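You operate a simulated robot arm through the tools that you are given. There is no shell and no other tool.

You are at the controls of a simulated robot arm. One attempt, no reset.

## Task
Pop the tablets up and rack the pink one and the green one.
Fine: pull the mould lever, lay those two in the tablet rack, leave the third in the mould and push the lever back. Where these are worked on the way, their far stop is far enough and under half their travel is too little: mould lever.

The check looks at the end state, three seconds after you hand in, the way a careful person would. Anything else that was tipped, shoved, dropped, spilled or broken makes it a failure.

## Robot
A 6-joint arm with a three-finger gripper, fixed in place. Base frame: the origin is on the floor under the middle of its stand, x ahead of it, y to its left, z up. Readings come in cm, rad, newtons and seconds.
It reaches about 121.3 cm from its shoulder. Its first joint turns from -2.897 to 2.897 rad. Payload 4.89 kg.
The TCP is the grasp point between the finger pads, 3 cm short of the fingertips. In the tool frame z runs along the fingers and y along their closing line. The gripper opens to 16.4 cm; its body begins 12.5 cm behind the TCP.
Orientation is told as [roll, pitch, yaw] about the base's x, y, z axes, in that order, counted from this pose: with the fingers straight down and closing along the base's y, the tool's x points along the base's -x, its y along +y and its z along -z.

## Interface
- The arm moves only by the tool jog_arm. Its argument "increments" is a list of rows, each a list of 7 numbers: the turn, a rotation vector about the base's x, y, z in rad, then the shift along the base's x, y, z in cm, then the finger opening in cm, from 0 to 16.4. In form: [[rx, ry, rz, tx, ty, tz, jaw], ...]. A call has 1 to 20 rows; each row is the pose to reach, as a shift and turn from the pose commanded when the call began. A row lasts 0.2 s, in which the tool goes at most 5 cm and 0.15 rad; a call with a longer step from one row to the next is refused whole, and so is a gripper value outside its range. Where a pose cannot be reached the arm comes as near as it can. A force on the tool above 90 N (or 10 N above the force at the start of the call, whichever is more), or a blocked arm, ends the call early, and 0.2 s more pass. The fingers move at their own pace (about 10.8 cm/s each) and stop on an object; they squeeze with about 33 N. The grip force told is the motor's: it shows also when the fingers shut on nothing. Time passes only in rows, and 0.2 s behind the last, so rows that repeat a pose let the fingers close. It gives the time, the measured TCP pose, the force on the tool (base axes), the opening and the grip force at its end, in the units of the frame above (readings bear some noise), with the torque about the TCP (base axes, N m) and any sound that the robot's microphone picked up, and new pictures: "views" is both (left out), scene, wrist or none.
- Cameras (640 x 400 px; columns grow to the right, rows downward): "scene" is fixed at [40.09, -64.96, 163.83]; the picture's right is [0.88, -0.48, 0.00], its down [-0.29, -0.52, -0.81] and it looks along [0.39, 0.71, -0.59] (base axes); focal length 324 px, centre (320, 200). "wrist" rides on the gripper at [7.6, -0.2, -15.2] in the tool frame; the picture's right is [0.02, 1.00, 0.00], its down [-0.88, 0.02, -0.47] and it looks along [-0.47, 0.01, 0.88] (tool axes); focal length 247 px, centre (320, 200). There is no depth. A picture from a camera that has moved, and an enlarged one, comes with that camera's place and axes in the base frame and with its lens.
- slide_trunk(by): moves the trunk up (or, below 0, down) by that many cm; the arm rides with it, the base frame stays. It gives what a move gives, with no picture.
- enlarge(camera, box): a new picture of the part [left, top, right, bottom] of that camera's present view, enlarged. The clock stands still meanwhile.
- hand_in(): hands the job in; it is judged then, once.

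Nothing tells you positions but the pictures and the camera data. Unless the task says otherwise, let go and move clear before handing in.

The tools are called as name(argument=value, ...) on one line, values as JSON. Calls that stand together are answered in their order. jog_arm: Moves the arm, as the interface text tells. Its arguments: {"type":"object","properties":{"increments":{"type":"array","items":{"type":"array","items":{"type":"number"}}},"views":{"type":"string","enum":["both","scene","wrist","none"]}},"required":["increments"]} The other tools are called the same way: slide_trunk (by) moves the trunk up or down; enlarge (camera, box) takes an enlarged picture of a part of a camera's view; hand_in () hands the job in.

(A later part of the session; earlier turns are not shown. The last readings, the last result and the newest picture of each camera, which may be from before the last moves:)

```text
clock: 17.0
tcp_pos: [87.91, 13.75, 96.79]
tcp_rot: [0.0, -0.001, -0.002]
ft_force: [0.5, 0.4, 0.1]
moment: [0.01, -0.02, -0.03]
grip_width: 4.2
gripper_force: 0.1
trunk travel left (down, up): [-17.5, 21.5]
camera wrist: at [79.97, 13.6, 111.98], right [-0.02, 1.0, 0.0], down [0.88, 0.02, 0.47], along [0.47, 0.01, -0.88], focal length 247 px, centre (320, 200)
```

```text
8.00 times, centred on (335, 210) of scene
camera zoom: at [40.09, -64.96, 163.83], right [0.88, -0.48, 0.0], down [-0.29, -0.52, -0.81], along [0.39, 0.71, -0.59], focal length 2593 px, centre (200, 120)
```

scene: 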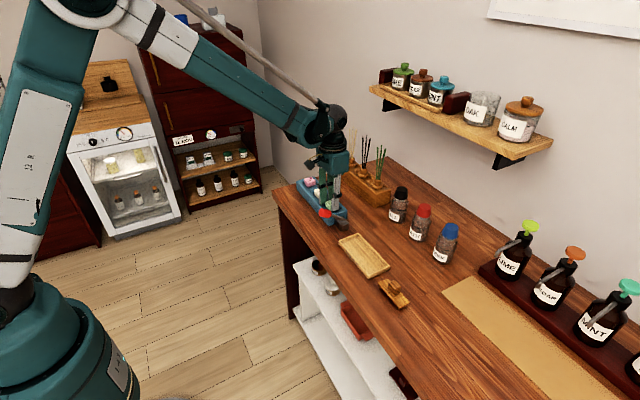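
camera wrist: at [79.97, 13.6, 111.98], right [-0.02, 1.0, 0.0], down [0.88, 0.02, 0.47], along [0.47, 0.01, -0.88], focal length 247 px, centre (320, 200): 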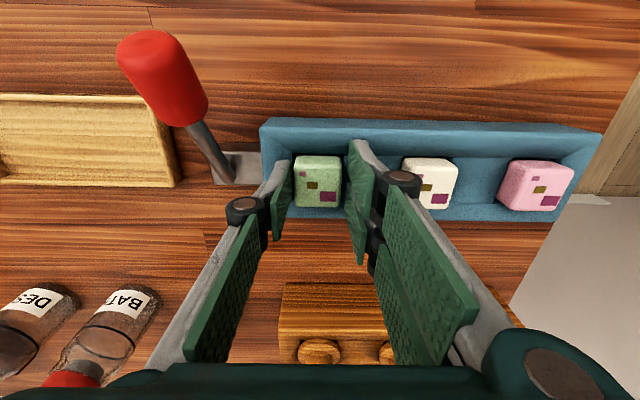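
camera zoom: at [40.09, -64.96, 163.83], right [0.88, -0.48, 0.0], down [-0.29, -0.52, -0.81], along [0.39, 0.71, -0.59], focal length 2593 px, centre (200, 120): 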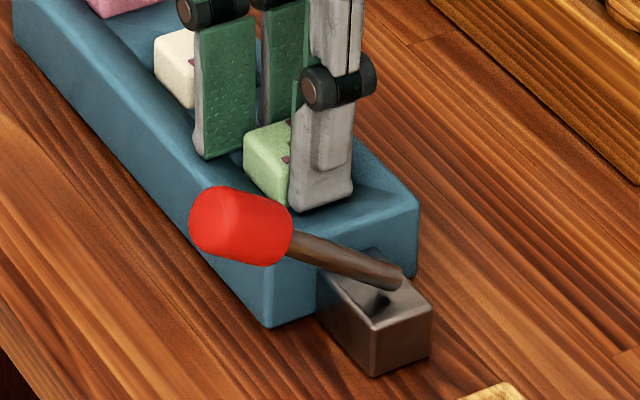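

The pads straddle the tablet, offset by about 0.15 cm in y. I'll correct that, go down 0.25 cm, and squeeze.

jog_arm(increments=[[0, 0, 0, 0, -0.15, -0.1, 4.2], [0, 0, 0, 0, -0.15, -0.25, 4.2], [0, 0, 0, 0, -0.15, -0.25, 3.6], [0, 0, 0, 0, -0.15, -0.25, 3.0], [0, 0, 0, 0, -0.15, -0.25, 3.0], [0, 0, 0, 0, -0.15, -0.25, 3.0]])

enlarge(camera="wrist", box=[220, 100, 420, 250])

```text
clock: 18.4
tcp_pos: [87.71, 13.56, 96.49]
tcp_rot: [-0.001, 0.002, -0.001]
ft_force: [-0.6, 0.1, 2.6]
moment: [0.02, 0.05, 0.01]
grip_width: 3.5
gripper_force: 33.4
trunk travel left (down, up): [-17.5, 21.5]
camera wrist: at [79.98, 13.48, 111.76], right [-0.02, 1.0, 0.0], down [0.88, 0.02, 0.47], along [0.47, 0.01, -0.88], focal length 247 px, centre (320, 200)
```

scene: 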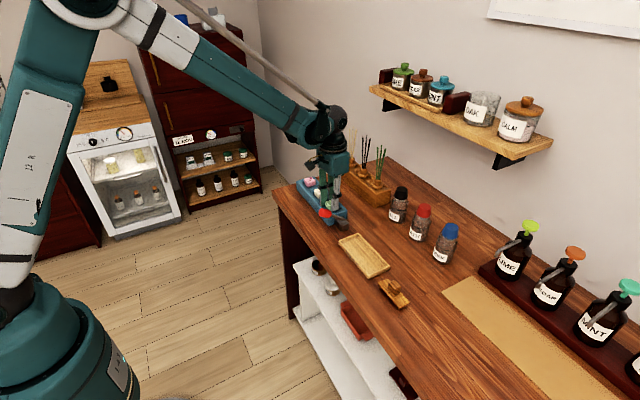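
wrist: 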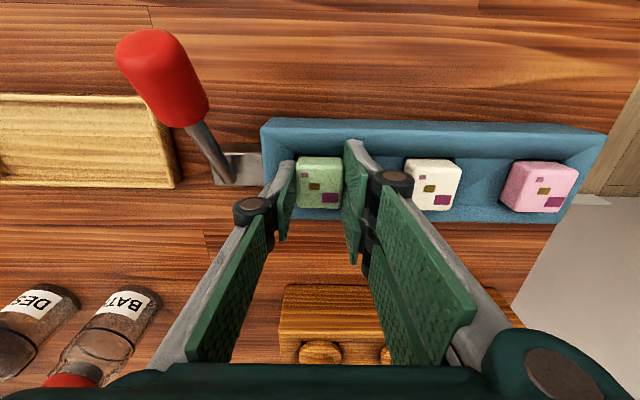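

```text
2.67 times, centred on (320, 175) of wrist
camera zoom: at [79.98, 13.48, 111.76], right [-0.02, 1.0, 0.0], down [0.88, 0.02, 0.47], along [0.47, 0.01, -0.88], focal length 659 px, centre (320, 267)
```

zoom: 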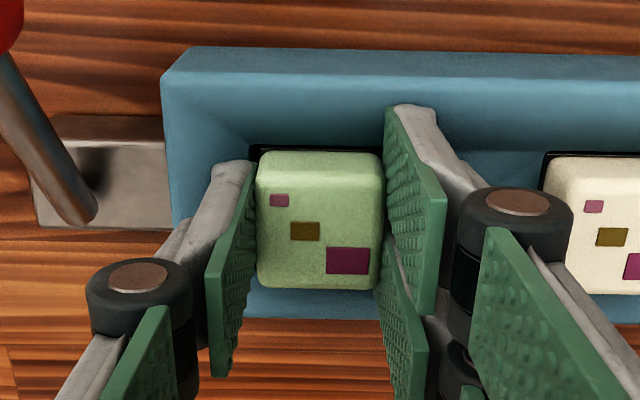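

The grip holds at 3.5 cm with 33 N. I'll lift slowly and check it comes along.

jog_arm(increments=[[0, 0, 0, 0, 0, 0.7, 3.0], [0, 0, 0, 0, 0, 1.5, 3.0], [0, 0, 0, 0, 0, 3, 3.0], [0, 0, 0, 0, 0, 5.5, 3.0], [0, 0, 0, 0, 0, 9, 3.0], [0, 0, 0, 0, 0, 9, 3.0]])

enlarge(camera="wrist", box=[220, 100, 420, 250])

enlarge(camera="scene", box=[290, 145, 390, 235])

```text
clock: 19.8
tcp_pos: [87.79, 13.4, 105.59]
tcp_rot: [0.001, -0.001, -0.001]
ft_force: [0.1, 0.6, 0.0]
moment: [0.02, -0.06, -0.03]
grip_width: 3.48
gripper_force: 32.8
trunk travel left (down, up): [-17.5, 21.5]
camera wrist: at [79.98, 13.37, 120.75], right [-0.02, 1.0, 0.0], down [0.88, 0.02, 0.47], along [0.47, 0.01, -0.88], focal length 247 px, centre (320, 200)
```

scene: 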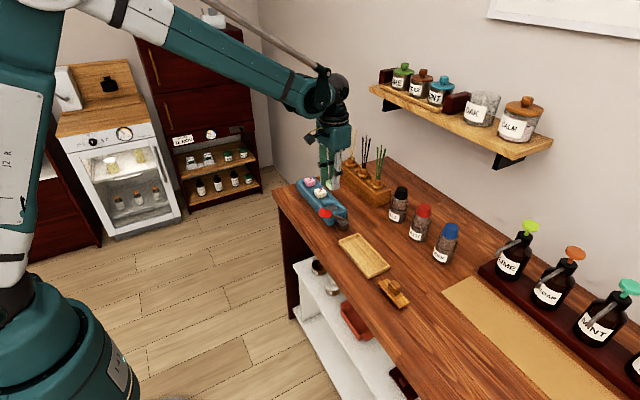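
wrist: 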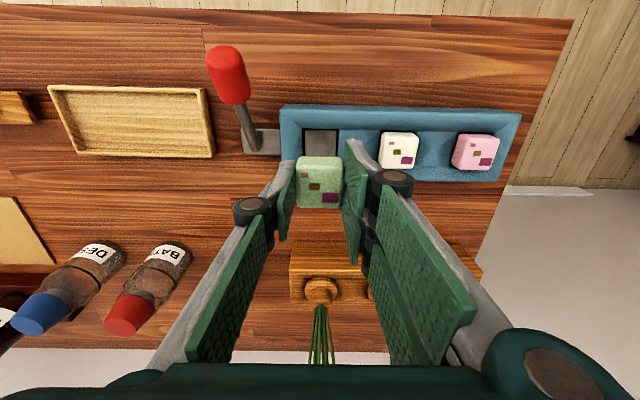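

```text
2.67 times, centred on (320, 175) of wrist
camera zoom: at [79.98, 13.37, 120.75], right [-0.02, 1.0, 0.0], down [0.88, 0.02, 0.47], along [0.47, 0.01, -0.88], focal length 659 px, centre (320, 267)
```

zoom: 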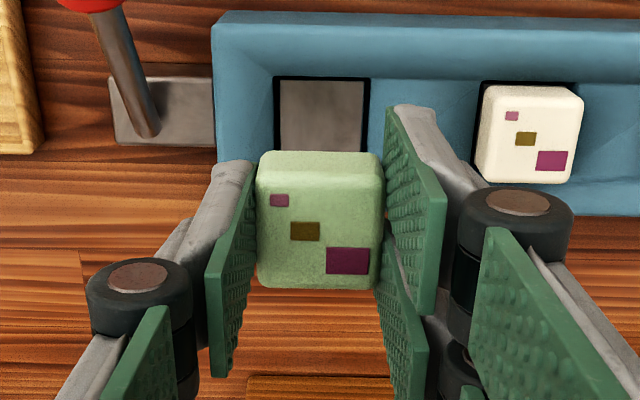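

```text
4.44 times, centred on (340, 190) of scene
camera zoom: at [40.09, -64.96, 163.83], right [0.88, -0.48, 0.0], down [-0.29, -0.52, -0.81], along [0.39, 0.71, -0.59], focal length 1441 px, centre (231, 244)
```

zoom: 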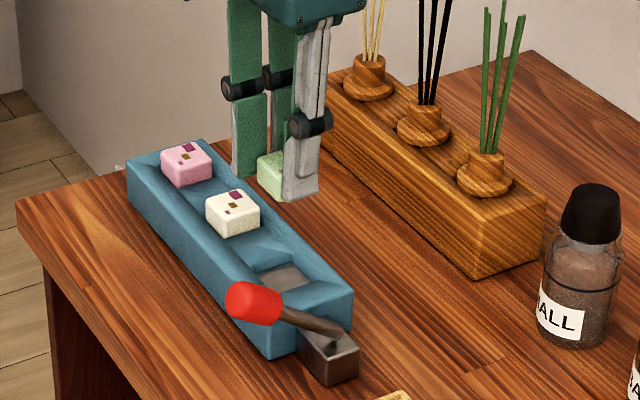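

The green tablet is firmly held and the mould seat is empty beneath. The "WAX MELTS" tray beside the mould looks like the tablet rack, at about x 81.8–89.8, y −17 to 0. I'll carry the tablet over it and measure.

jog_arm(increments=[[0, 0, 0, 0, 0, 3, 3.0], [0, 0, 0, 0, -4, 4, 3.0], [0, 0, 0, -0.4, -8.5, 4, 3.0], [0, 0, 0, -0.9, -13, 4, 3.0], [0, 0, 0, -1.4, -17.5, 4, 3.0], [0, 0, 0, -2, -22, 3, 3.0], [0, 0, 0, -2, -25.5, 1, 3.0], [0, 0, 0, -2, -25.5, 1, 3.0]])

enlarge(camera="wrist", box=[200, 60, 440, 250])

enlarge(camera="scene", box=[320, 195, 440, 315])

```text
clock: 21.6
tcp_pos: [85.7, -11.92, 106.38]
tcp_rot: [-0.001, -0.002, 0.0]
ft_force: [0.1, 0.0, -0.2]
moment: [0.05, -0.02, 0.01]
grip_width: 3.48
gripper_force: 33.0
trunk travel left (down, up): [-17.5, 21.5]
camera wrist: at [77.92, -12.09, 121.65], right [-0.02, 1.0, 0.0], down [0.88, 0.02, 0.47], along [0.47, 0.01, -0.88], focal length 247 px, centre (320, 200)
```

scene: 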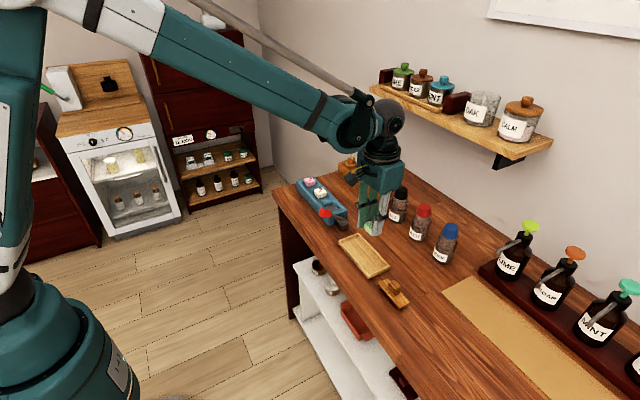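
wrist: 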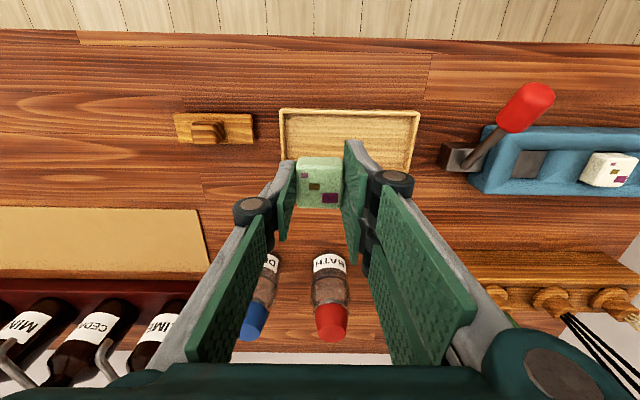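

```text
2.11 times, centred on (320, 155) of wrist
camera zoom: at [77.92, -12.09, 121.65], right [-0.02, 1.0, 0.0], down [0.88, 0.02, 0.47], along [0.47, 0.01, -0.88], focal length 520 px, centre (320, 295)
```

zoom: 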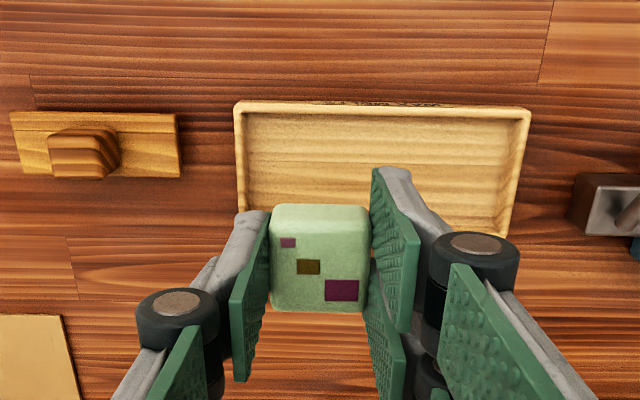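

```text
3.33 times, centred on (380, 255) of scene
camera zoom: at [40.09, -64.96, 163.83], right [0.88, -0.48, 0.0], down [-0.29, -0.52, -0.81], along [0.39, 0.71, -0.59], focal length 1081 px, centre (120, 17)
```

zoom: 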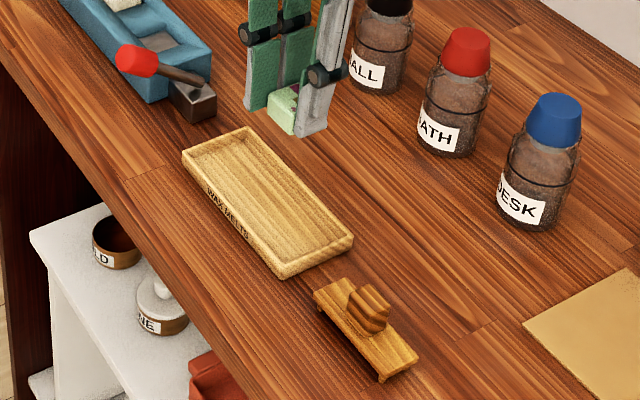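

The tray spans x≈82.2–90, y≈−16.9 to 0.1, rim z≈90.1, so green goes at (86.05, −11.9). I'll descend until the tablet is just above its floor and look.

jog_arm(increments=[[0, 0, 0, 0.35, 0, -4, 3.0], [0, 0, 0, 0.35, 0, -7.5, 3.0], [0, 0, 0, 0.35, 0, -10, 3.0], [0, 0, 0, 0.35, 0, -11.8, 3.0], [0, 0, 0, 0.35, 0, -11.8, 3.0]])

enlarge(camera="wrist", box=[200, 60, 440, 250])

enlarge(camera="scene", box=[330, 215, 410, 285])

```text
clock: 22.8
tcp_pos: [86.1, -11.98, 94.61]
tcp_rot: [-0.002, 0.001, 0.0]
ft_force: [-0.5, 0.3, -0.3]
moment: [0.0, 0.04, 0.0]
grip_width: 3.5
gripper_force: 32.8
trunk travel left (down, up): [-17.5, 21.5]
camera wrist: at [78.32, -12.06, 109.94], right [-0.02, 1.0, 0.0], down [0.88, 0.02, 0.47], along [0.47, 0.01, -0.88], focal length 247 px, centre (320, 200)
```

scene: 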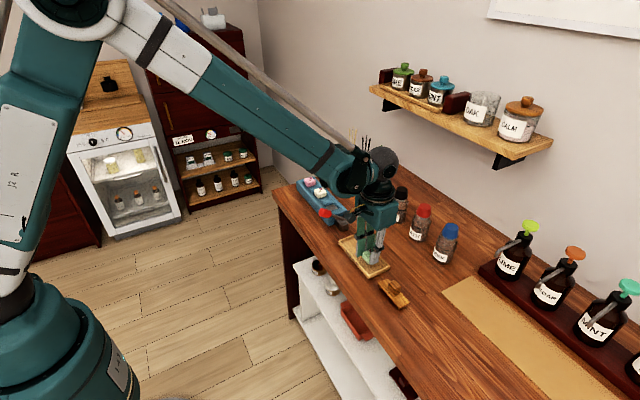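
wrist: 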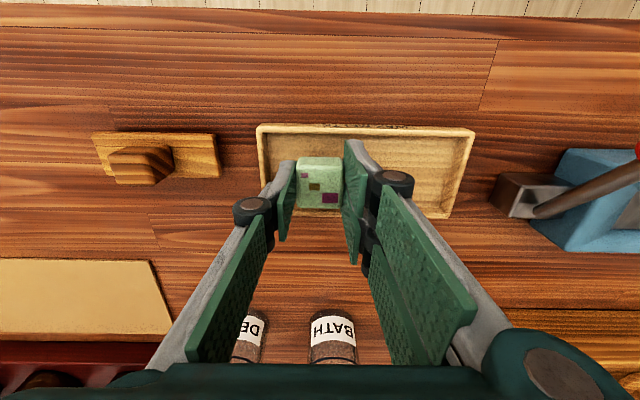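

```text
2.11 times, centred on (320, 155) of wrist
camera zoom: at [78.32, -12.06, 109.94], right [-0.02, 1.0, 0.0], down [0.88, 0.02, 0.47], along [0.47, 0.01, -0.88], focal length 520 px, centre (320, 295)
```

zoom: 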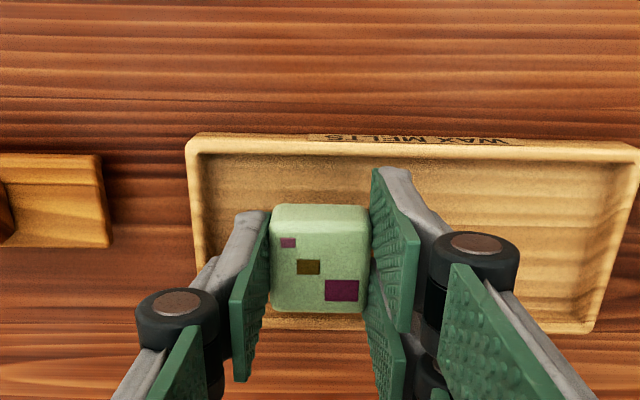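

```text
5.71 times, centred on (370, 250) of scene
camera zoom: at [40.09, -64.96, 163.83], right [0.88, -0.48, 0.0], down [-0.29, -0.52, -0.81], along [0.39, 0.71, -0.59], focal length 1852 px, centre (34, -86)
```

zoom: 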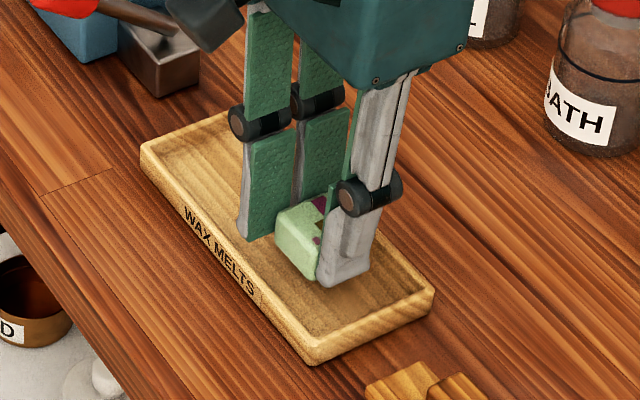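

The tablet is inside the tray outline with clearance around the fingers. I'll lower in fine steps until it touches.

jog_arm(increments=[[0, 0, 0, 0.15, 0, -0.4, 3.0], [0, 0, 0, 0.15, 0, -0.7, 3.0], [0, 0, 0, 0.15, 0, -1.0, 3.0], [0, 0, 0, 0.15, 0, -1.0, 3.0]], views="none")

```text
clock: 23.8
tcp_pos: [86.2, -11.89, 93.68]
tcp_rot: [-0.001, -0.001, -0.003]
ft_force: [0.1, -1.2, 0.5]
moment: [0.0, -0.01, -0.03]
grip_width: 3.52
gripper_force: 33.1
trunk travel left (down, up): [-17.5, 21.5]
```

No contact yet at z=93.68; I expect it within the next half centimetre, so smaller steps now.

jog_arm(increments=[[0, 0, 0, 0, 0, -0.15, 3.0], [0, 0, 0, 0, 0, -0.3, 3.0], [0, 0, 0, 0, 0, -0.3, 3.0]], views="none")

enlarge(camera="scene", box=[345, 230, 395, 280])

```text
clock: 24.6
tcp_pos: [86.32, -11.98, 93.4]
tcp_rot: [0.0, 0.001, 0.001]
ft_force: [-0.8, -0.2, -0.9]
moment: [-0.07, -0.02, -0.01]
grip_width: 3.49
gripper_force: 33.5
trunk travel left (down, up): [-17.5, 21.5]
```

```text
8.00 times, centred on (370, 255) of scene
camera zoom: at [40.09, -64.96, 163.83], right [0.88, -0.48, 0.0], down [-0.29, -0.52, -0.81], along [0.39, 0.71, -0.59], focal length 2593 px, centre (-80, -240)
```

zoom: 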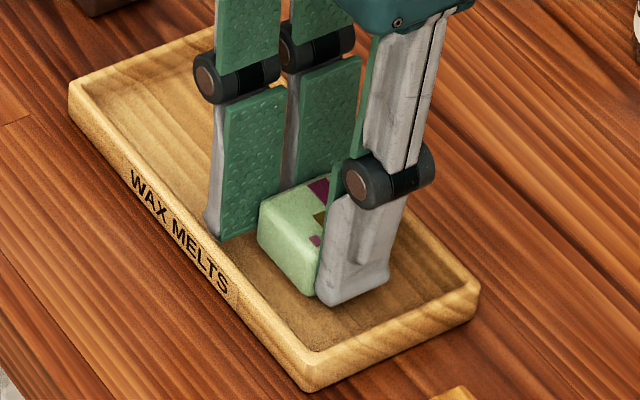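

No contact yet, and the tablet's bottom appears only about 0.4 cm below the fingertips. I'll shift 0.5 cm in +y to keep the outer finger clear of the tray wall and continue down in small steps.

jog_arm(increments=[[0, 0, 0, 0, 0.5, 0, 3.0], [0, 0, 0, 0, 0.5, -0.2, 3.0], [0, 0, 0, 0, 0.5, -0.4, 3.0], [0, 0, 0, 0, 0.5, -0.4, 3.0]], views="none")

```text
clock: 25.6
tcp_pos: [86.33, -11.38, 93.12]
tcp_rot: [0.001, 0.0, -0.001]
ft_force: [3.0, -0.9, 16.6]
moment: [0.0, -0.15, -0.02]
grip_width: 3.49
gripper_force: 33.3
trunk travel left (down, up): [-17.5, 21.5]
```

Contact with 16.6 N, centred, so the tablet sits on the tray floor. I'll ease off, open slightly and look.

jog_arm(increments=[[0, 0, 0, 0, 0, 0.1, 3.0], [0, 0, 0, 0, 0, 0.1, 3.6], [0, 0, 0, 0, 0, 0.1, 4.2], [0, 0, 0, 0, 0, 0.1, 4.6], [0, 0, 0, 0, 0, 0.1, 4.6]])

enlarge(camera="wrist", box=[200, 60, 440, 250])

enlarge(camera="scene", box=[345, 230, 395, 280])

```text
clock: 26.8
tcp_pos: [86.19, -11.53, 93.12]
tcp_rot: [0.0, -0.001, 0.002]
ft_force: [0.6, -0.2, 0.2]
moment: [-0.01, 0.01, 0.02]
grip_width: 4.58
gripper_force: 0.1
trunk travel left (down, up): [-17.5, 21.5]
camera wrist: at [78.45, -11.59, 108.36], right [-0.02, 1.0, 0.0], down [0.88, 0.02, 0.47], along [0.47, 0.01, -0.88], focal length 247 px, centre (320, 200)
```

scene: 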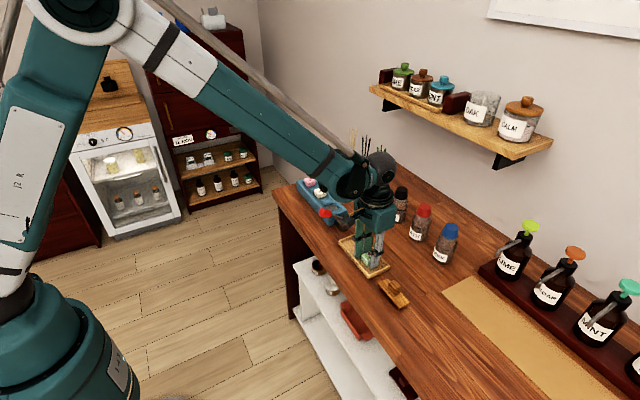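
wrist: 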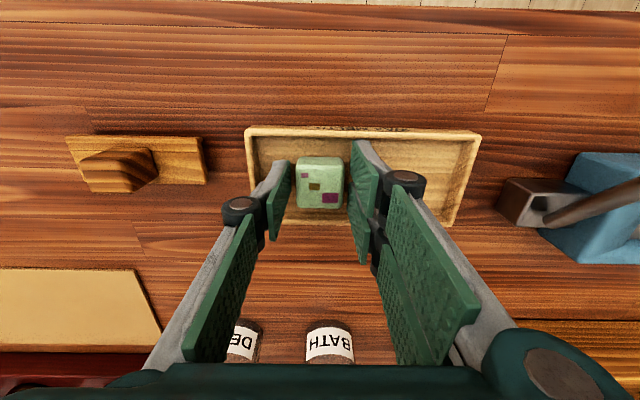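

```text
2.11 times, centred on (320, 155) of wrist
camera zoom: at [78.45, -11.59, 108.36], right [-0.02, 1.0, 0.0], down [0.88, 0.02, 0.47], along [0.47, 0.01, -0.88], focal length 520 px, centre (320, 295)
```

zoom: 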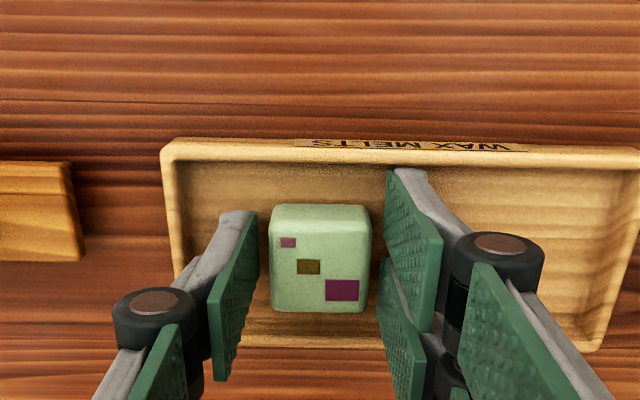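

```text
8.00 times, centred on (370, 255) of scene
camera zoom: at [40.09, -64.96, 163.83], right [0.88, -0.48, 0.0], down [-0.29, -0.52, -0.81], along [0.39, 0.71, -0.59], focal length 2593 px, centre (-80, -240)
```

zoom: 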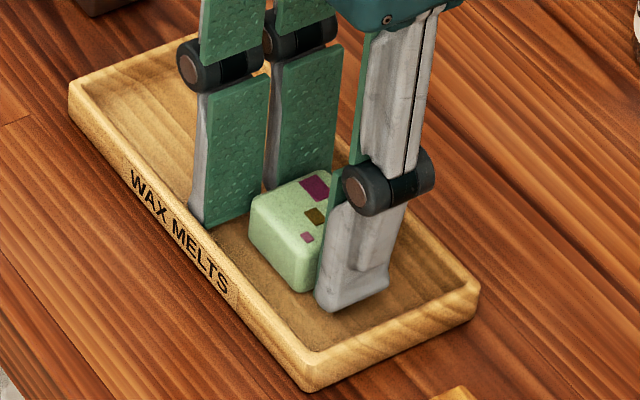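

Green lies flat in the tray and is free of the pads. I'll lift straight up and travel to the pink tablet.

jog_arm(increments=[[0, 0, 0, 0, 0, 2, 4.6], [0, 0, 0, 0, 0, 5, 4.6], [0, 0, 0, 0, 0, 9.5, 4.6], [0, 0, 0, 0, 0, 13, 6.4], [0, 0, 0, 0.2, 4.5, 13, 6.4], [0, 0, 0, 0.4, 9, 13, 6.4], [0, 0, 0, 0.6, 13.5, 13, 6.4], [0, 0, 0, 0.8, 18, 13, 6.4], [0, 0, 0, 1.0, 22.5, 13, 6.4], [0, 0, 0, 1.2, 27, 13, 6.4], [0, 0, 0, 1.4, 31.5, 13, 6.4], [0, 0, 0, 1.5, 36, 13, 6.4], [0, 0, 0, 1.5, 40, 13, 6.4], [0, 0, 0, 1.5, 42, 11, 6.4], [0, 0, 0, 1.5, 42, 11, 6.4]])

enlarge(camera="wrist", box=[220, 100, 420, 250])

enlarge(camera="scene", box=[280, 150, 420, 290])

```text
clock: 30.0
tcp_pos: [87.76, 30.51, 104.16]
tcp_rot: [0.0, 0.001, 0.0]
ft_force: [0.6, -0.6, 1.4]
moment: [-0.03, 0.06, 0.02]
grip_width: 6.38
gripper_force: 0.1
trunk travel left (down, up): [-17.5, 21.5]
camera wrist: at [79.99, 30.46, 119.34], right [-0.02, 1.0, 0.0], down [0.88, 0.02, 0.47], along [0.47, 0.01, -0.88], focal length 247 px, centre (320, 200)
```

scene: 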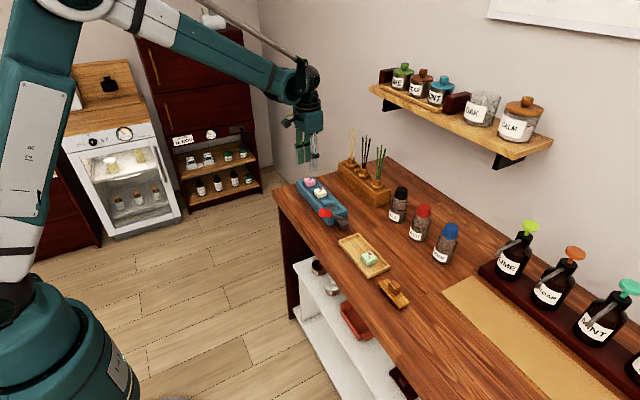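
wrist: 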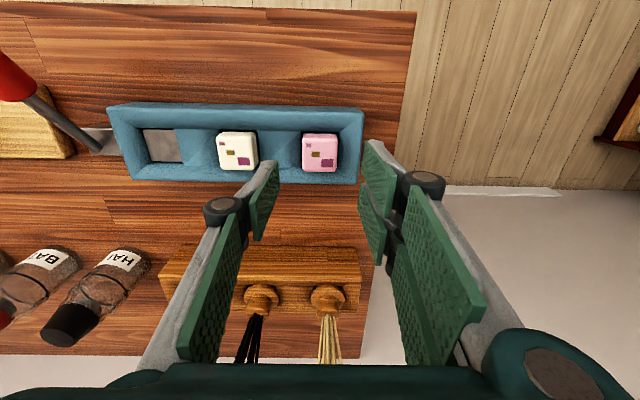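

```text
2.67 times, centred on (320, 175) of wrist
camera zoom: at [79.99, 30.46, 119.34], right [-0.02, 1.0, 0.0], down [0.88, 0.02, 0.47], along [0.47, 0.01, -0.88], focal length 659 px, centre (320, 267)
```

zoom: 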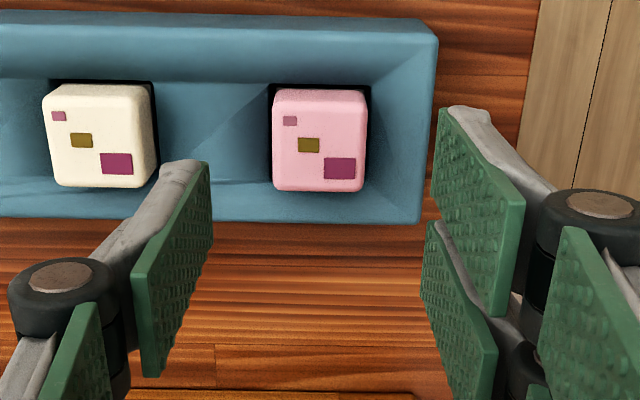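

```text
2.86 times, centred on (350, 220) of scene
camera zoom: at [40.09, -64.96, 163.83], right [0.88, -0.48, 0.0], down [-0.29, -0.52, -0.81], along [0.39, 0.71, -0.59], focal length 926 px, centre (234, 143)
```

zoom: 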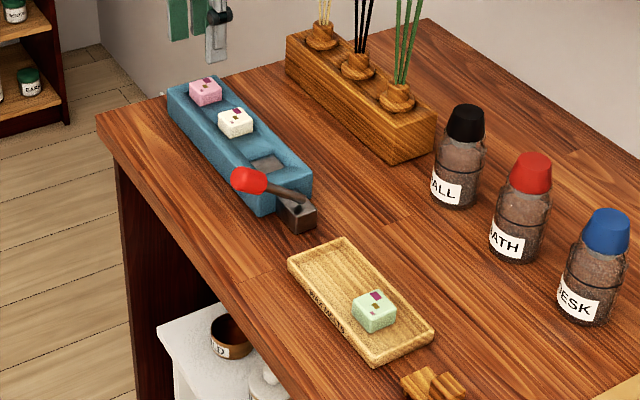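

Pink is well centred between the pads, and green sits flat in the tray. I'll descend to the same grip height as before, then narrow the fingers.

jog_arm(increments=[[0, 0, 0, -0.1, 0, -3, 6.4], [0, 0, 0, -0.1, 0, -5.5, 6.4], [0, 0, 0, -0.1, 0, -6.7, 6.4], [0, 0, 0, -0.1, 0, -7.3, 6.4], [0, 0, 0, -0.1, 0, -7.3, 5], [0, 0, 0, -0.1, 0, -7.3, 4.3], [0, 0, 0, -0.1, 0, -7.3, 4.3]])

enlarge(camera="wrist", box=[220, 100, 420, 250])

enlarge(camera="scene", box=[280, 155, 350, 225])

```text
clock: 31.6
tcp_pos: [87.54, 30.48, 96.74]
tcp_rot: [0.0, -0.001, 0.0]
ft_force: [-0.5, -0.3, -0.2]
moment: [0.02, -0.02, -0.01]
grip_width: 4.3
gripper_force: 0.1
trunk travel left (down, up): [-17.5, 21.5]
camera wrist: at [79.85, 30.41, 112.05], right [-0.02, 1.0, 0.0], down [0.88, 0.02, 0.47], along [0.47, 0.01, -0.88], focal length 247 px, centre (320, 200)
```

scene: 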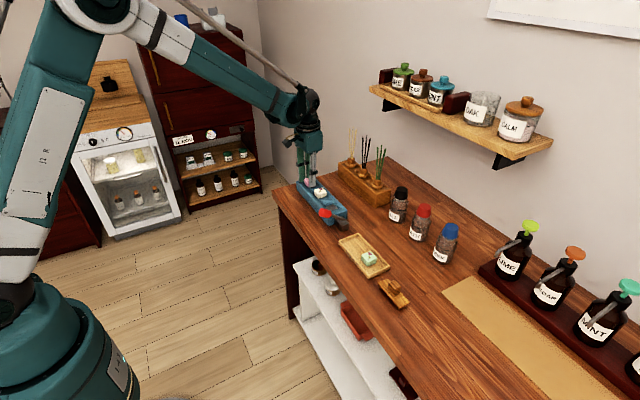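
wrist: 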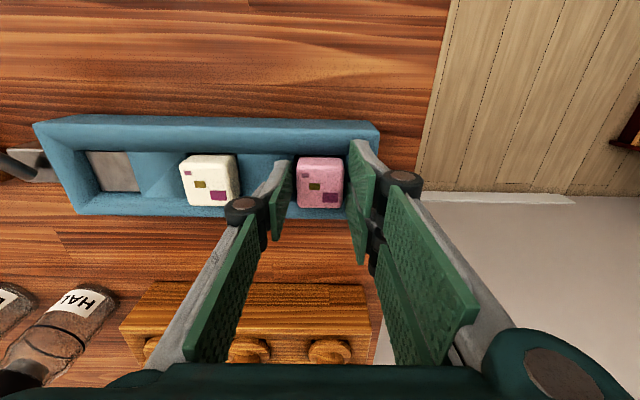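

```text
2.67 times, centred on (320, 175) of wrist
camera zoom: at [79.85, 30.41, 112.05], right [-0.02, 1.0, 0.0], down [0.88, 0.02, 0.47], along [0.47, 0.01, -0.88], focal length 659 px, centre (320, 267)
```

zoom: 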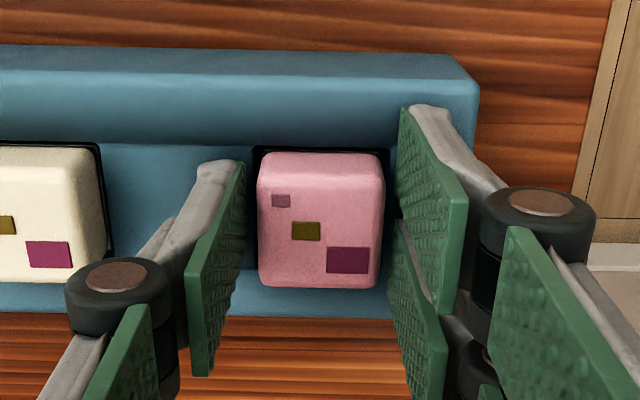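

```text
5.71 times, centred on (315, 190) of scene
camera zoom: at [40.09, -64.96, 163.83], right [0.88, -0.48, 0.0], down [-0.29, -0.52, -0.81], along [0.39, 0.71, -0.59], focal length 1852 px, centre (349, 257)
```

zoom: 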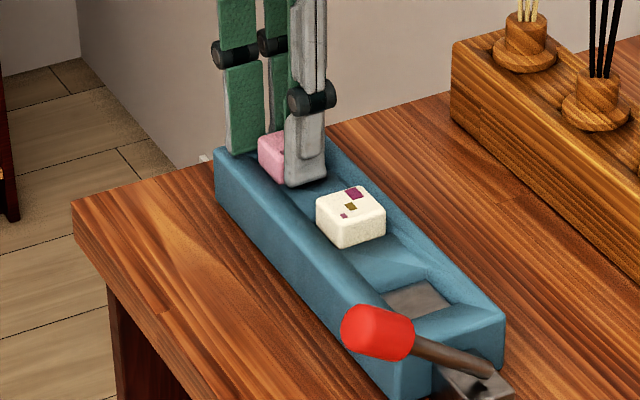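

The pads are centred on the pink tablet. I'll go down 0.3 cm, squeeze, and lift a little.

jog_arm(increments=[[0, 0, 0, 0, 0, -0.15, 4.3], [0, 0, 0, 0, 0, -0.3, 4.3], [0, 0, 0, 0, 0, -0.3, 3.6], [0, 0, 0, 0, 0, -0.3, 3.0], [0, 0, 0, 0, 0, -0.3, 3.0], [0, 0, 0, 0, 0, -0.3, 3.0]])

enlarge(camera="wrist", box=[220, 100, 420, 250])

```text
clock: 33.0
tcp_pos: [87.64, 30.5, 96.61]
tcp_rot: [0.001, 0.001, 0.0]
ft_force: [-0.2, 1.2, 7.7]
moment: [0.07, 0.0, 0.01]
grip_width: 3.51
gripper_force: 33.5
trunk travel left (down, up): [-17.5, 21.5]
camera wrist: at [79.86, 30.42, 111.75], right [-0.02, 1.0, 0.0], down [0.88, 0.02, 0.47], along [0.47, 0.01, -0.88], focal length 247 px, centre (320, 200)
```

scene: 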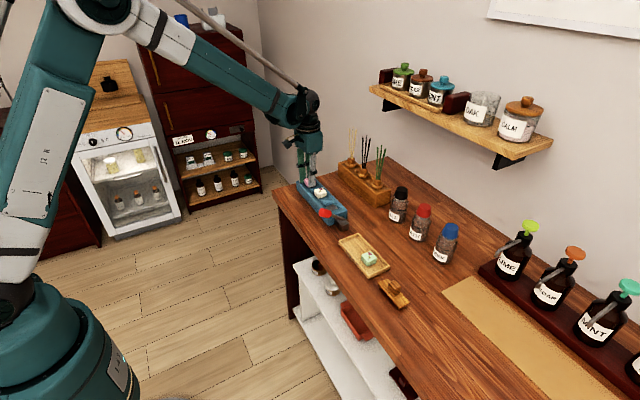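
wrist: 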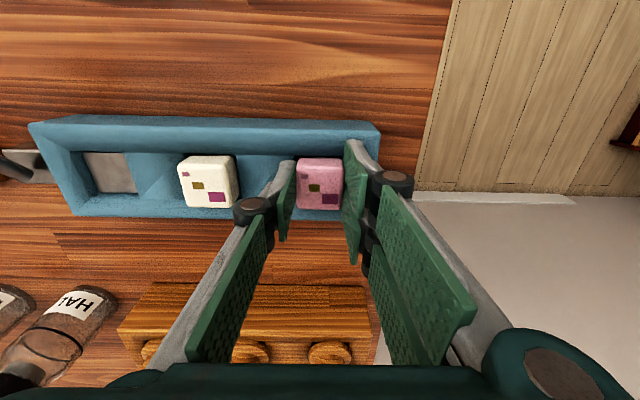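

```text
2.67 times, centred on (320, 175) of wrist
camera zoom: at [79.86, 30.42, 111.75], right [-0.02, 1.0, 0.0], down [0.88, 0.02, 0.47], along [0.47, 0.01, -0.88], focal length 659 px, centre (320, 267)
```

zoom: 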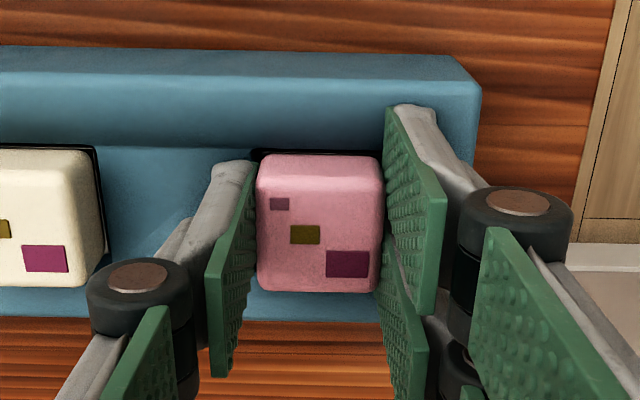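

Pink is held at 3.5 cm. I'll lift it straight up, carry it over the lever at height, and hover over the free half of the tray at (86.3, −4.8).

jog_arm(increments=[[0, 0, 0, 0, 0, 0.7, 3.0], [0, 0, 0, 0, 0, 1.5, 3.0], [0, 0, 0, 0, 0, 3.5, 3.0], [0, 0, 0, 0, 0, 7.5, 3.0], [0, 0, 0, 0, 0, 12, 3.0], [0, 0, 0, -0.2, -4.4, 13, 3.0], [0, 0, 0, -0.4, -9, 13, 3.0], [0, 0, 0, -0.6, -13.5, 13, 3.0], [0, 0, 0, -0.8, -18, 13, 3.0], [0, 0, 0, -1.0, -22.5, 13, 3.0], [0, 0, 0, -1.2, -27, 13, 3.0], [0, 0, 0, -1.4, -31.5, 12, 3.0], [0, 0, 0, -1.4, -35.4, 10, 3.0], [0, 0, 0, -1.4, -35.4, 6, 3.0], [0, 0, 0, -1.4, -35.4, 6, 3.0]])

enlarge(camera="wrist", box=[200, 60, 440, 250])

enlarge(camera="scene", box=[330, 205, 410, 285])

```text
clock: 36.2
tcp_pos: [86.19, -5.05, 102.41]
tcp_rot: [-0.001, -0.001, -0.001]
ft_force: [2.1, 0.1, -0.4]
moment: [0.07, 0.06, 0.05]
grip_width: 3.48
gripper_force: 33.0
trunk travel left (down, up): [-17.5, 21.5]
camera wrist: at [78.45, -5.08, 117.64], right [-0.02, 1.0, 0.0], down [0.88, 0.02, 0.47], along [0.47, 0.01, -0.88], focal length 247 px, centre (320, 200)
```

scene: 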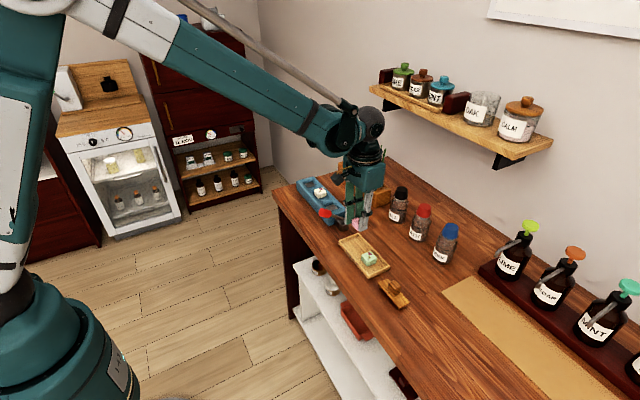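
wrist: 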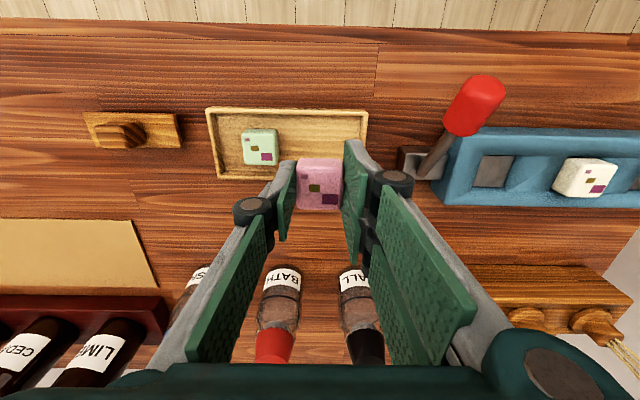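

```text
2.11 times, centred on (320, 155) of wrist
camera zoom: at [78.45, -5.08, 117.64], right [-0.02, 1.0, 0.0], down [0.88, 0.02, 0.47], along [0.47, 0.01, -0.88], focal length 520 px, centre (320, 295)
```

zoom: 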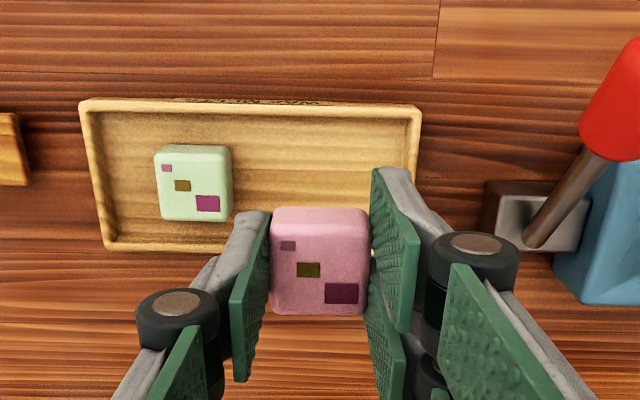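

```text
5.00 times, centred on (370, 245) of scene
camera zoom: at [40.09, -64.96, 163.83], right [0.88, -0.48, 0.0], down [-0.29, -0.52, -0.81], along [0.39, 0.71, -0.59], focal length 1621 px, centre (70, -25)
```

zoom: 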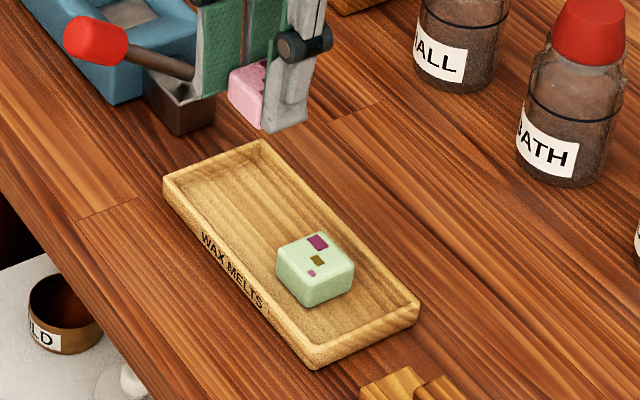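

Green's at (85.9, −11.3); pink hovers at y≈−5.0. I'll shift +0.2 in y and lower close to the floor.

jog_arm(increments=[[0, 0, 0, 0, 0.2, -3, 3.0], [0, 0, 0, 0, 0.2, -5.5, 3.0], [0, 0, 0, 0, 0.2, -7.5, 3.0], [0, 0, 0, 0, 0.2, -8.6, 3.0], [0, 0, 0, 0, 0.2, -8.6, 3.0]])

enlarge(camera="wrist", box=[200, 60, 440, 250])

enlarge(camera="scene", box=[330, 205, 410, 285])

```text
clock: 37.4
tcp_pos: [86.25, -4.76, 93.92]
tcp_rot: [-0.001, 0.0, 0.0]
ft_force: [1.0, -0.1, -0.3]
moment: [0.06, 0.01, 0.0]
grip_width: 3.49
gripper_force: 32.7
trunk travel left (down, up): [-17.5, 21.5]
camera wrist: at [78.47, -4.78, 109.1], right [-0.02, 1.0, 0.0], down [0.88, 0.02, 0.47], along [0.47, 0.01, -0.88], focal length 247 px, centre (320, 200)
```

scene: 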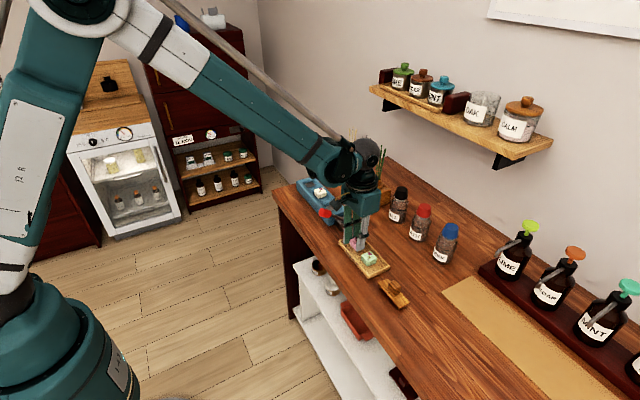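
wrist: 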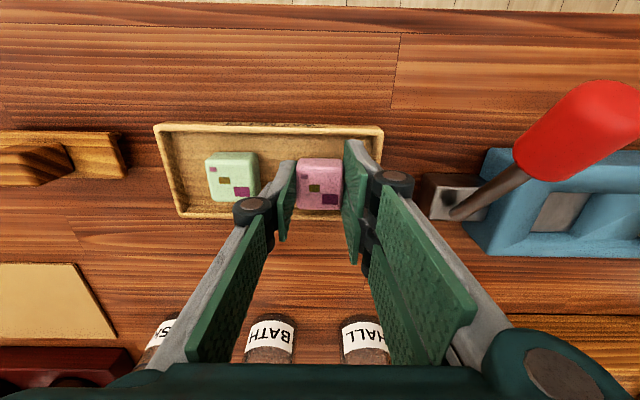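

```text
2.11 times, centred on (320, 155) of wrist
camera zoom: at [78.47, -4.78, 109.1], right [-0.02, 1.0, 0.0], down [0.88, 0.02, 0.47], along [0.47, 0.01, -0.88], focal length 520 px, centre (320, 295)
```

zoom: 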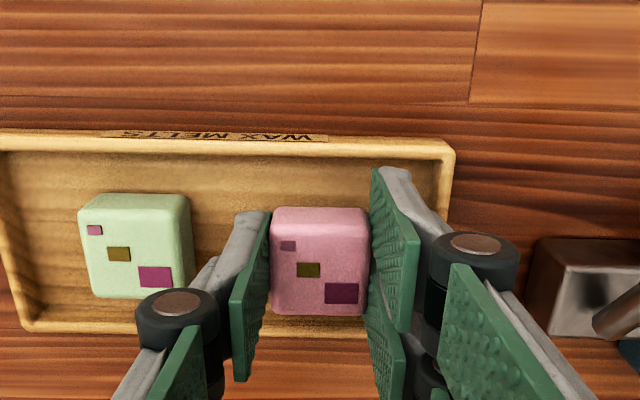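

```text
5.00 times, centred on (370, 245) of scene
camera zoom: at [40.09, -64.96, 163.83], right [0.88, -0.48, 0.0], down [-0.29, -0.52, -0.81], along [0.39, 0.71, -0.59], focal length 1621 px, centre (70, -25)
```

zoom: 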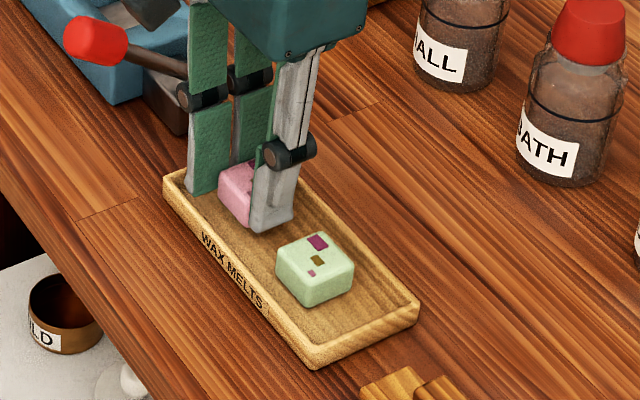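

Clearances look good on both sides. I'll lower gently to contact, expected near z≈93.0.

jog_arm(increments=[[0, 0, 0, 0, -0.1, -0.3, 3.0], [0, 0, 0, 0, -0.1, -0.6, 3.0], [0, 0, 0, 0, -0.1, -0.8, 3.0], [0, 0, 0, 0, -0.1, -0.8, 3.0]], views="none")

```text
clock: 38.4
tcp_pos: [86.25, -4.83, 93.03]
tcp_rot: [-0.001, 0.0, -0.001]
ft_force: [2.1, -0.2, 10.0]
moment: [0.0, -0.09, 0.01]
grip_width: 3.47
gripper_force: 32.7
trunk travel left (down, up): [-17.5, 21.5]
```

Contact at 10 N, centred. I'll open slightly to release it.

jog_arm(increments=[[0, 0, 0, 0, 0, 0.05, 3.0], [0, 0, 0, 0, 0, 0.05, 3.6], [0, 0, 0, 0, 0, 0.05, 4.1], [0, 0, 0, 0, 0, 0.05, 4.5], [0, 0, 0, 0, 0, 0.05, 4.5]])

enlarge(camera="wrist", box=[200, 60, 440, 250])

enlarge(camera="scene", box=[330, 205, 410, 285])

```text
clock: 39.6
tcp_pos: [86.28, -4.77, 93.13]
tcp_rot: [-0.001, -0.001, -0.001]
ft_force: [-1.2, 0.8, 0.0]
moment: [0.01, 0.0, 0.02]
grip_width: 4.49
gripper_force: 0.0
trunk travel left (down, up): [-17.5, 21.5]
camera wrist: at [78.46, -4.86, 108.36], right [-0.02, 1.0, 0.0], down [0.88, 0.02, 0.47], along [0.47, 0.01, -0.88], focal length 247 px, centre (320, 200)
```

scene: 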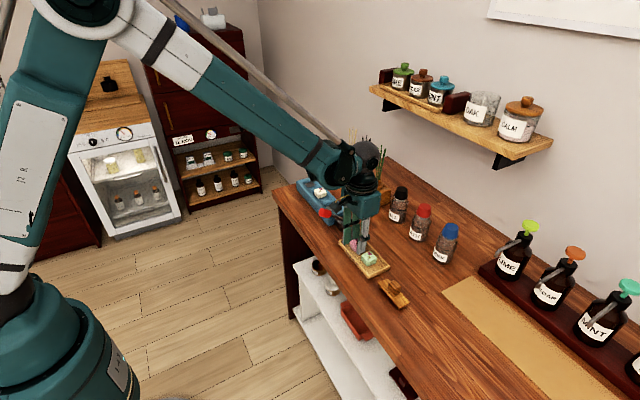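
wrist: 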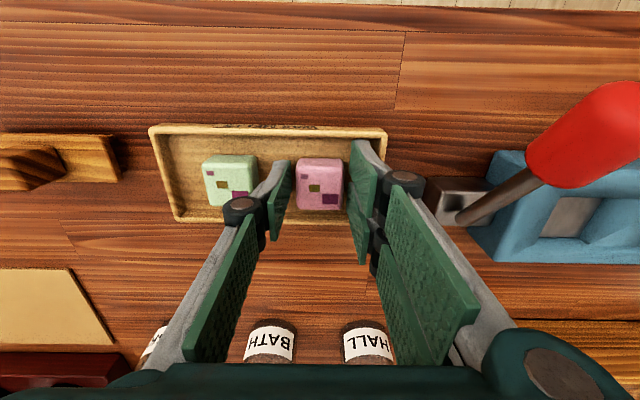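

```text
2.11 times, centred on (320, 155) of wrist
camera zoom: at [78.46, -4.86, 108.36], right [-0.02, 1.0, 0.0], down [0.88, 0.02, 0.47], along [0.47, 0.01, -0.88], focal length 520 px, centre (320, 295)
```

zoom: 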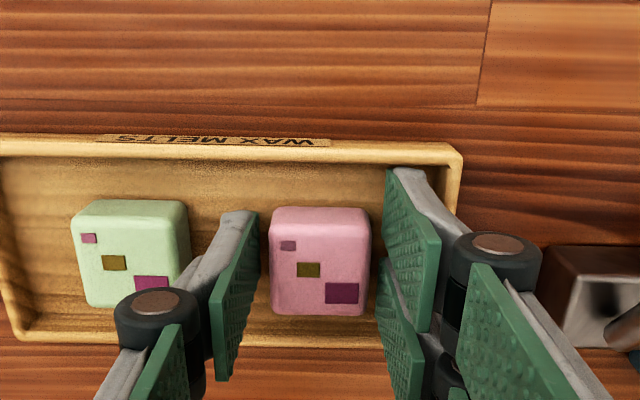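

```text
5.00 times, centred on (370, 245) of scene
camera zoom: at [40.09, -64.96, 163.83], right [0.88, -0.48, 0.0], down [-0.29, -0.52, -0.81], along [0.39, 0.71, -0.59], focal length 1621 px, centre (70, -25)
```

zoom: 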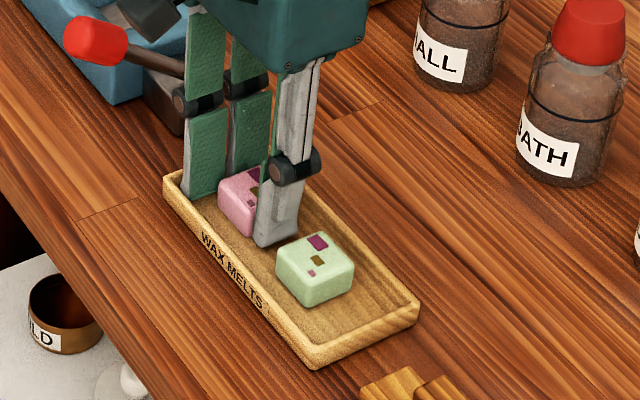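

Both tablets lie flat in the tray. I'll lift straight out and move above the lever knob.

jog_arm(increments=[[0, 0, 0, 0, 0, 2, 4.5], [0, 0, 0, 0, 0, 5, 4.5], [0, 0, 0, 0, 0, 9.5, 4.5], [0, 0, 0, 0, 0, 14, 5.5], [0, 0, 0, -1, 2, 17, 7], [0, 0, 0, -2.8, 6, 17, 7], [0, 0, 0, -5, 10, 17, 7], [0, 0, 0, -5.57, 10.73, 17, 7], [0, 0, 0, -5.57, 10.73, 17, 7]])

enlarge(camera="wrist", box=[200, 80, 440, 230])

enlarge(camera="scene", box=[290, 165, 400, 285])

```text
clock: 41.6
tcp_pos: [80.62, 6.0, 110.17]
tcp_rot: [-0.001, 0.0, -0.001]
ft_force: [0.0, 0.6, 0.6]
moment: [-0.06, -0.06, 0.01]
grip_width: 7.01
gripper_force: 0.1
trunk travel left (down, up): [-17.5, 21.5]
camera wrist: at [73.0, 5.97, 125.42], right [-0.02, 1.0, 0.0], down [0.88, 0.02, 0.47], along [0.47, 0.01, -0.88], focal length 247 px, centre (320, 200)
```

scene: 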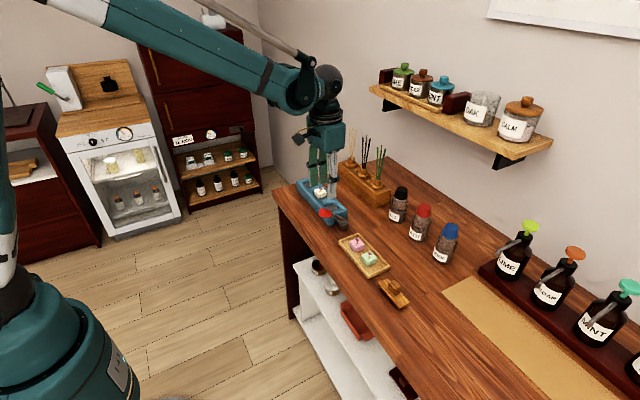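
wrist: 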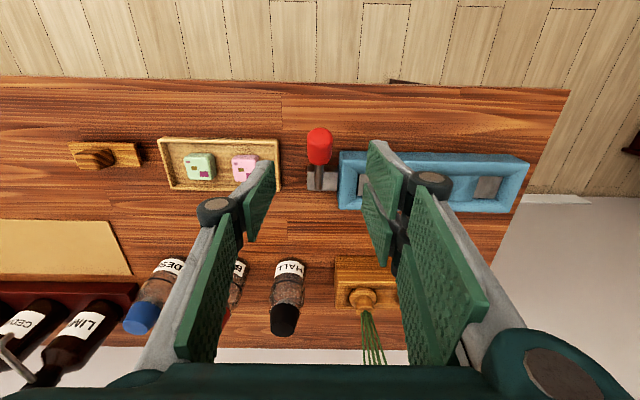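

```text
2.67 times, centred on (320, 155) of wrist
camera zoom: at [73.0, 5.97, 125.42], right [-0.02, 1.0, 0.0], down [0.88, 0.02, 0.47], along [0.47, 0.01, -0.88], focal length 659 px, centre (320, 320)
```

zoom: 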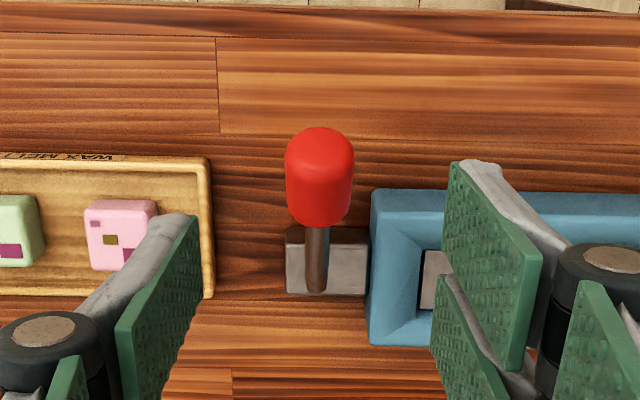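

```text
3.33 times, centred on (345, 225) of scene
camera zoom: at [40.09, -64.96, 163.83], right [0.88, -0.48, 0.0], down [-0.29, -0.52, -0.81], along [0.39, 0.71, -0.59], focal length 1081 px, centre (237, 117)
```

zoom: 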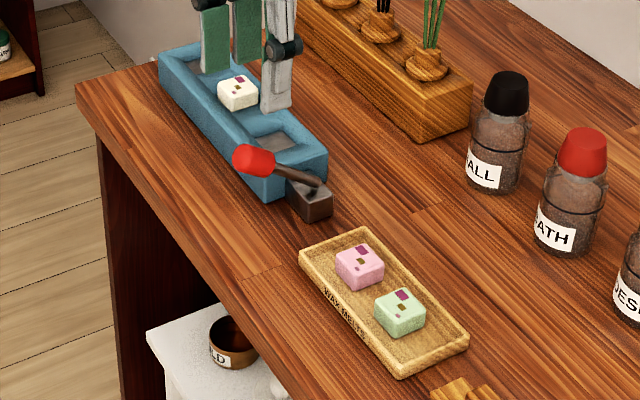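

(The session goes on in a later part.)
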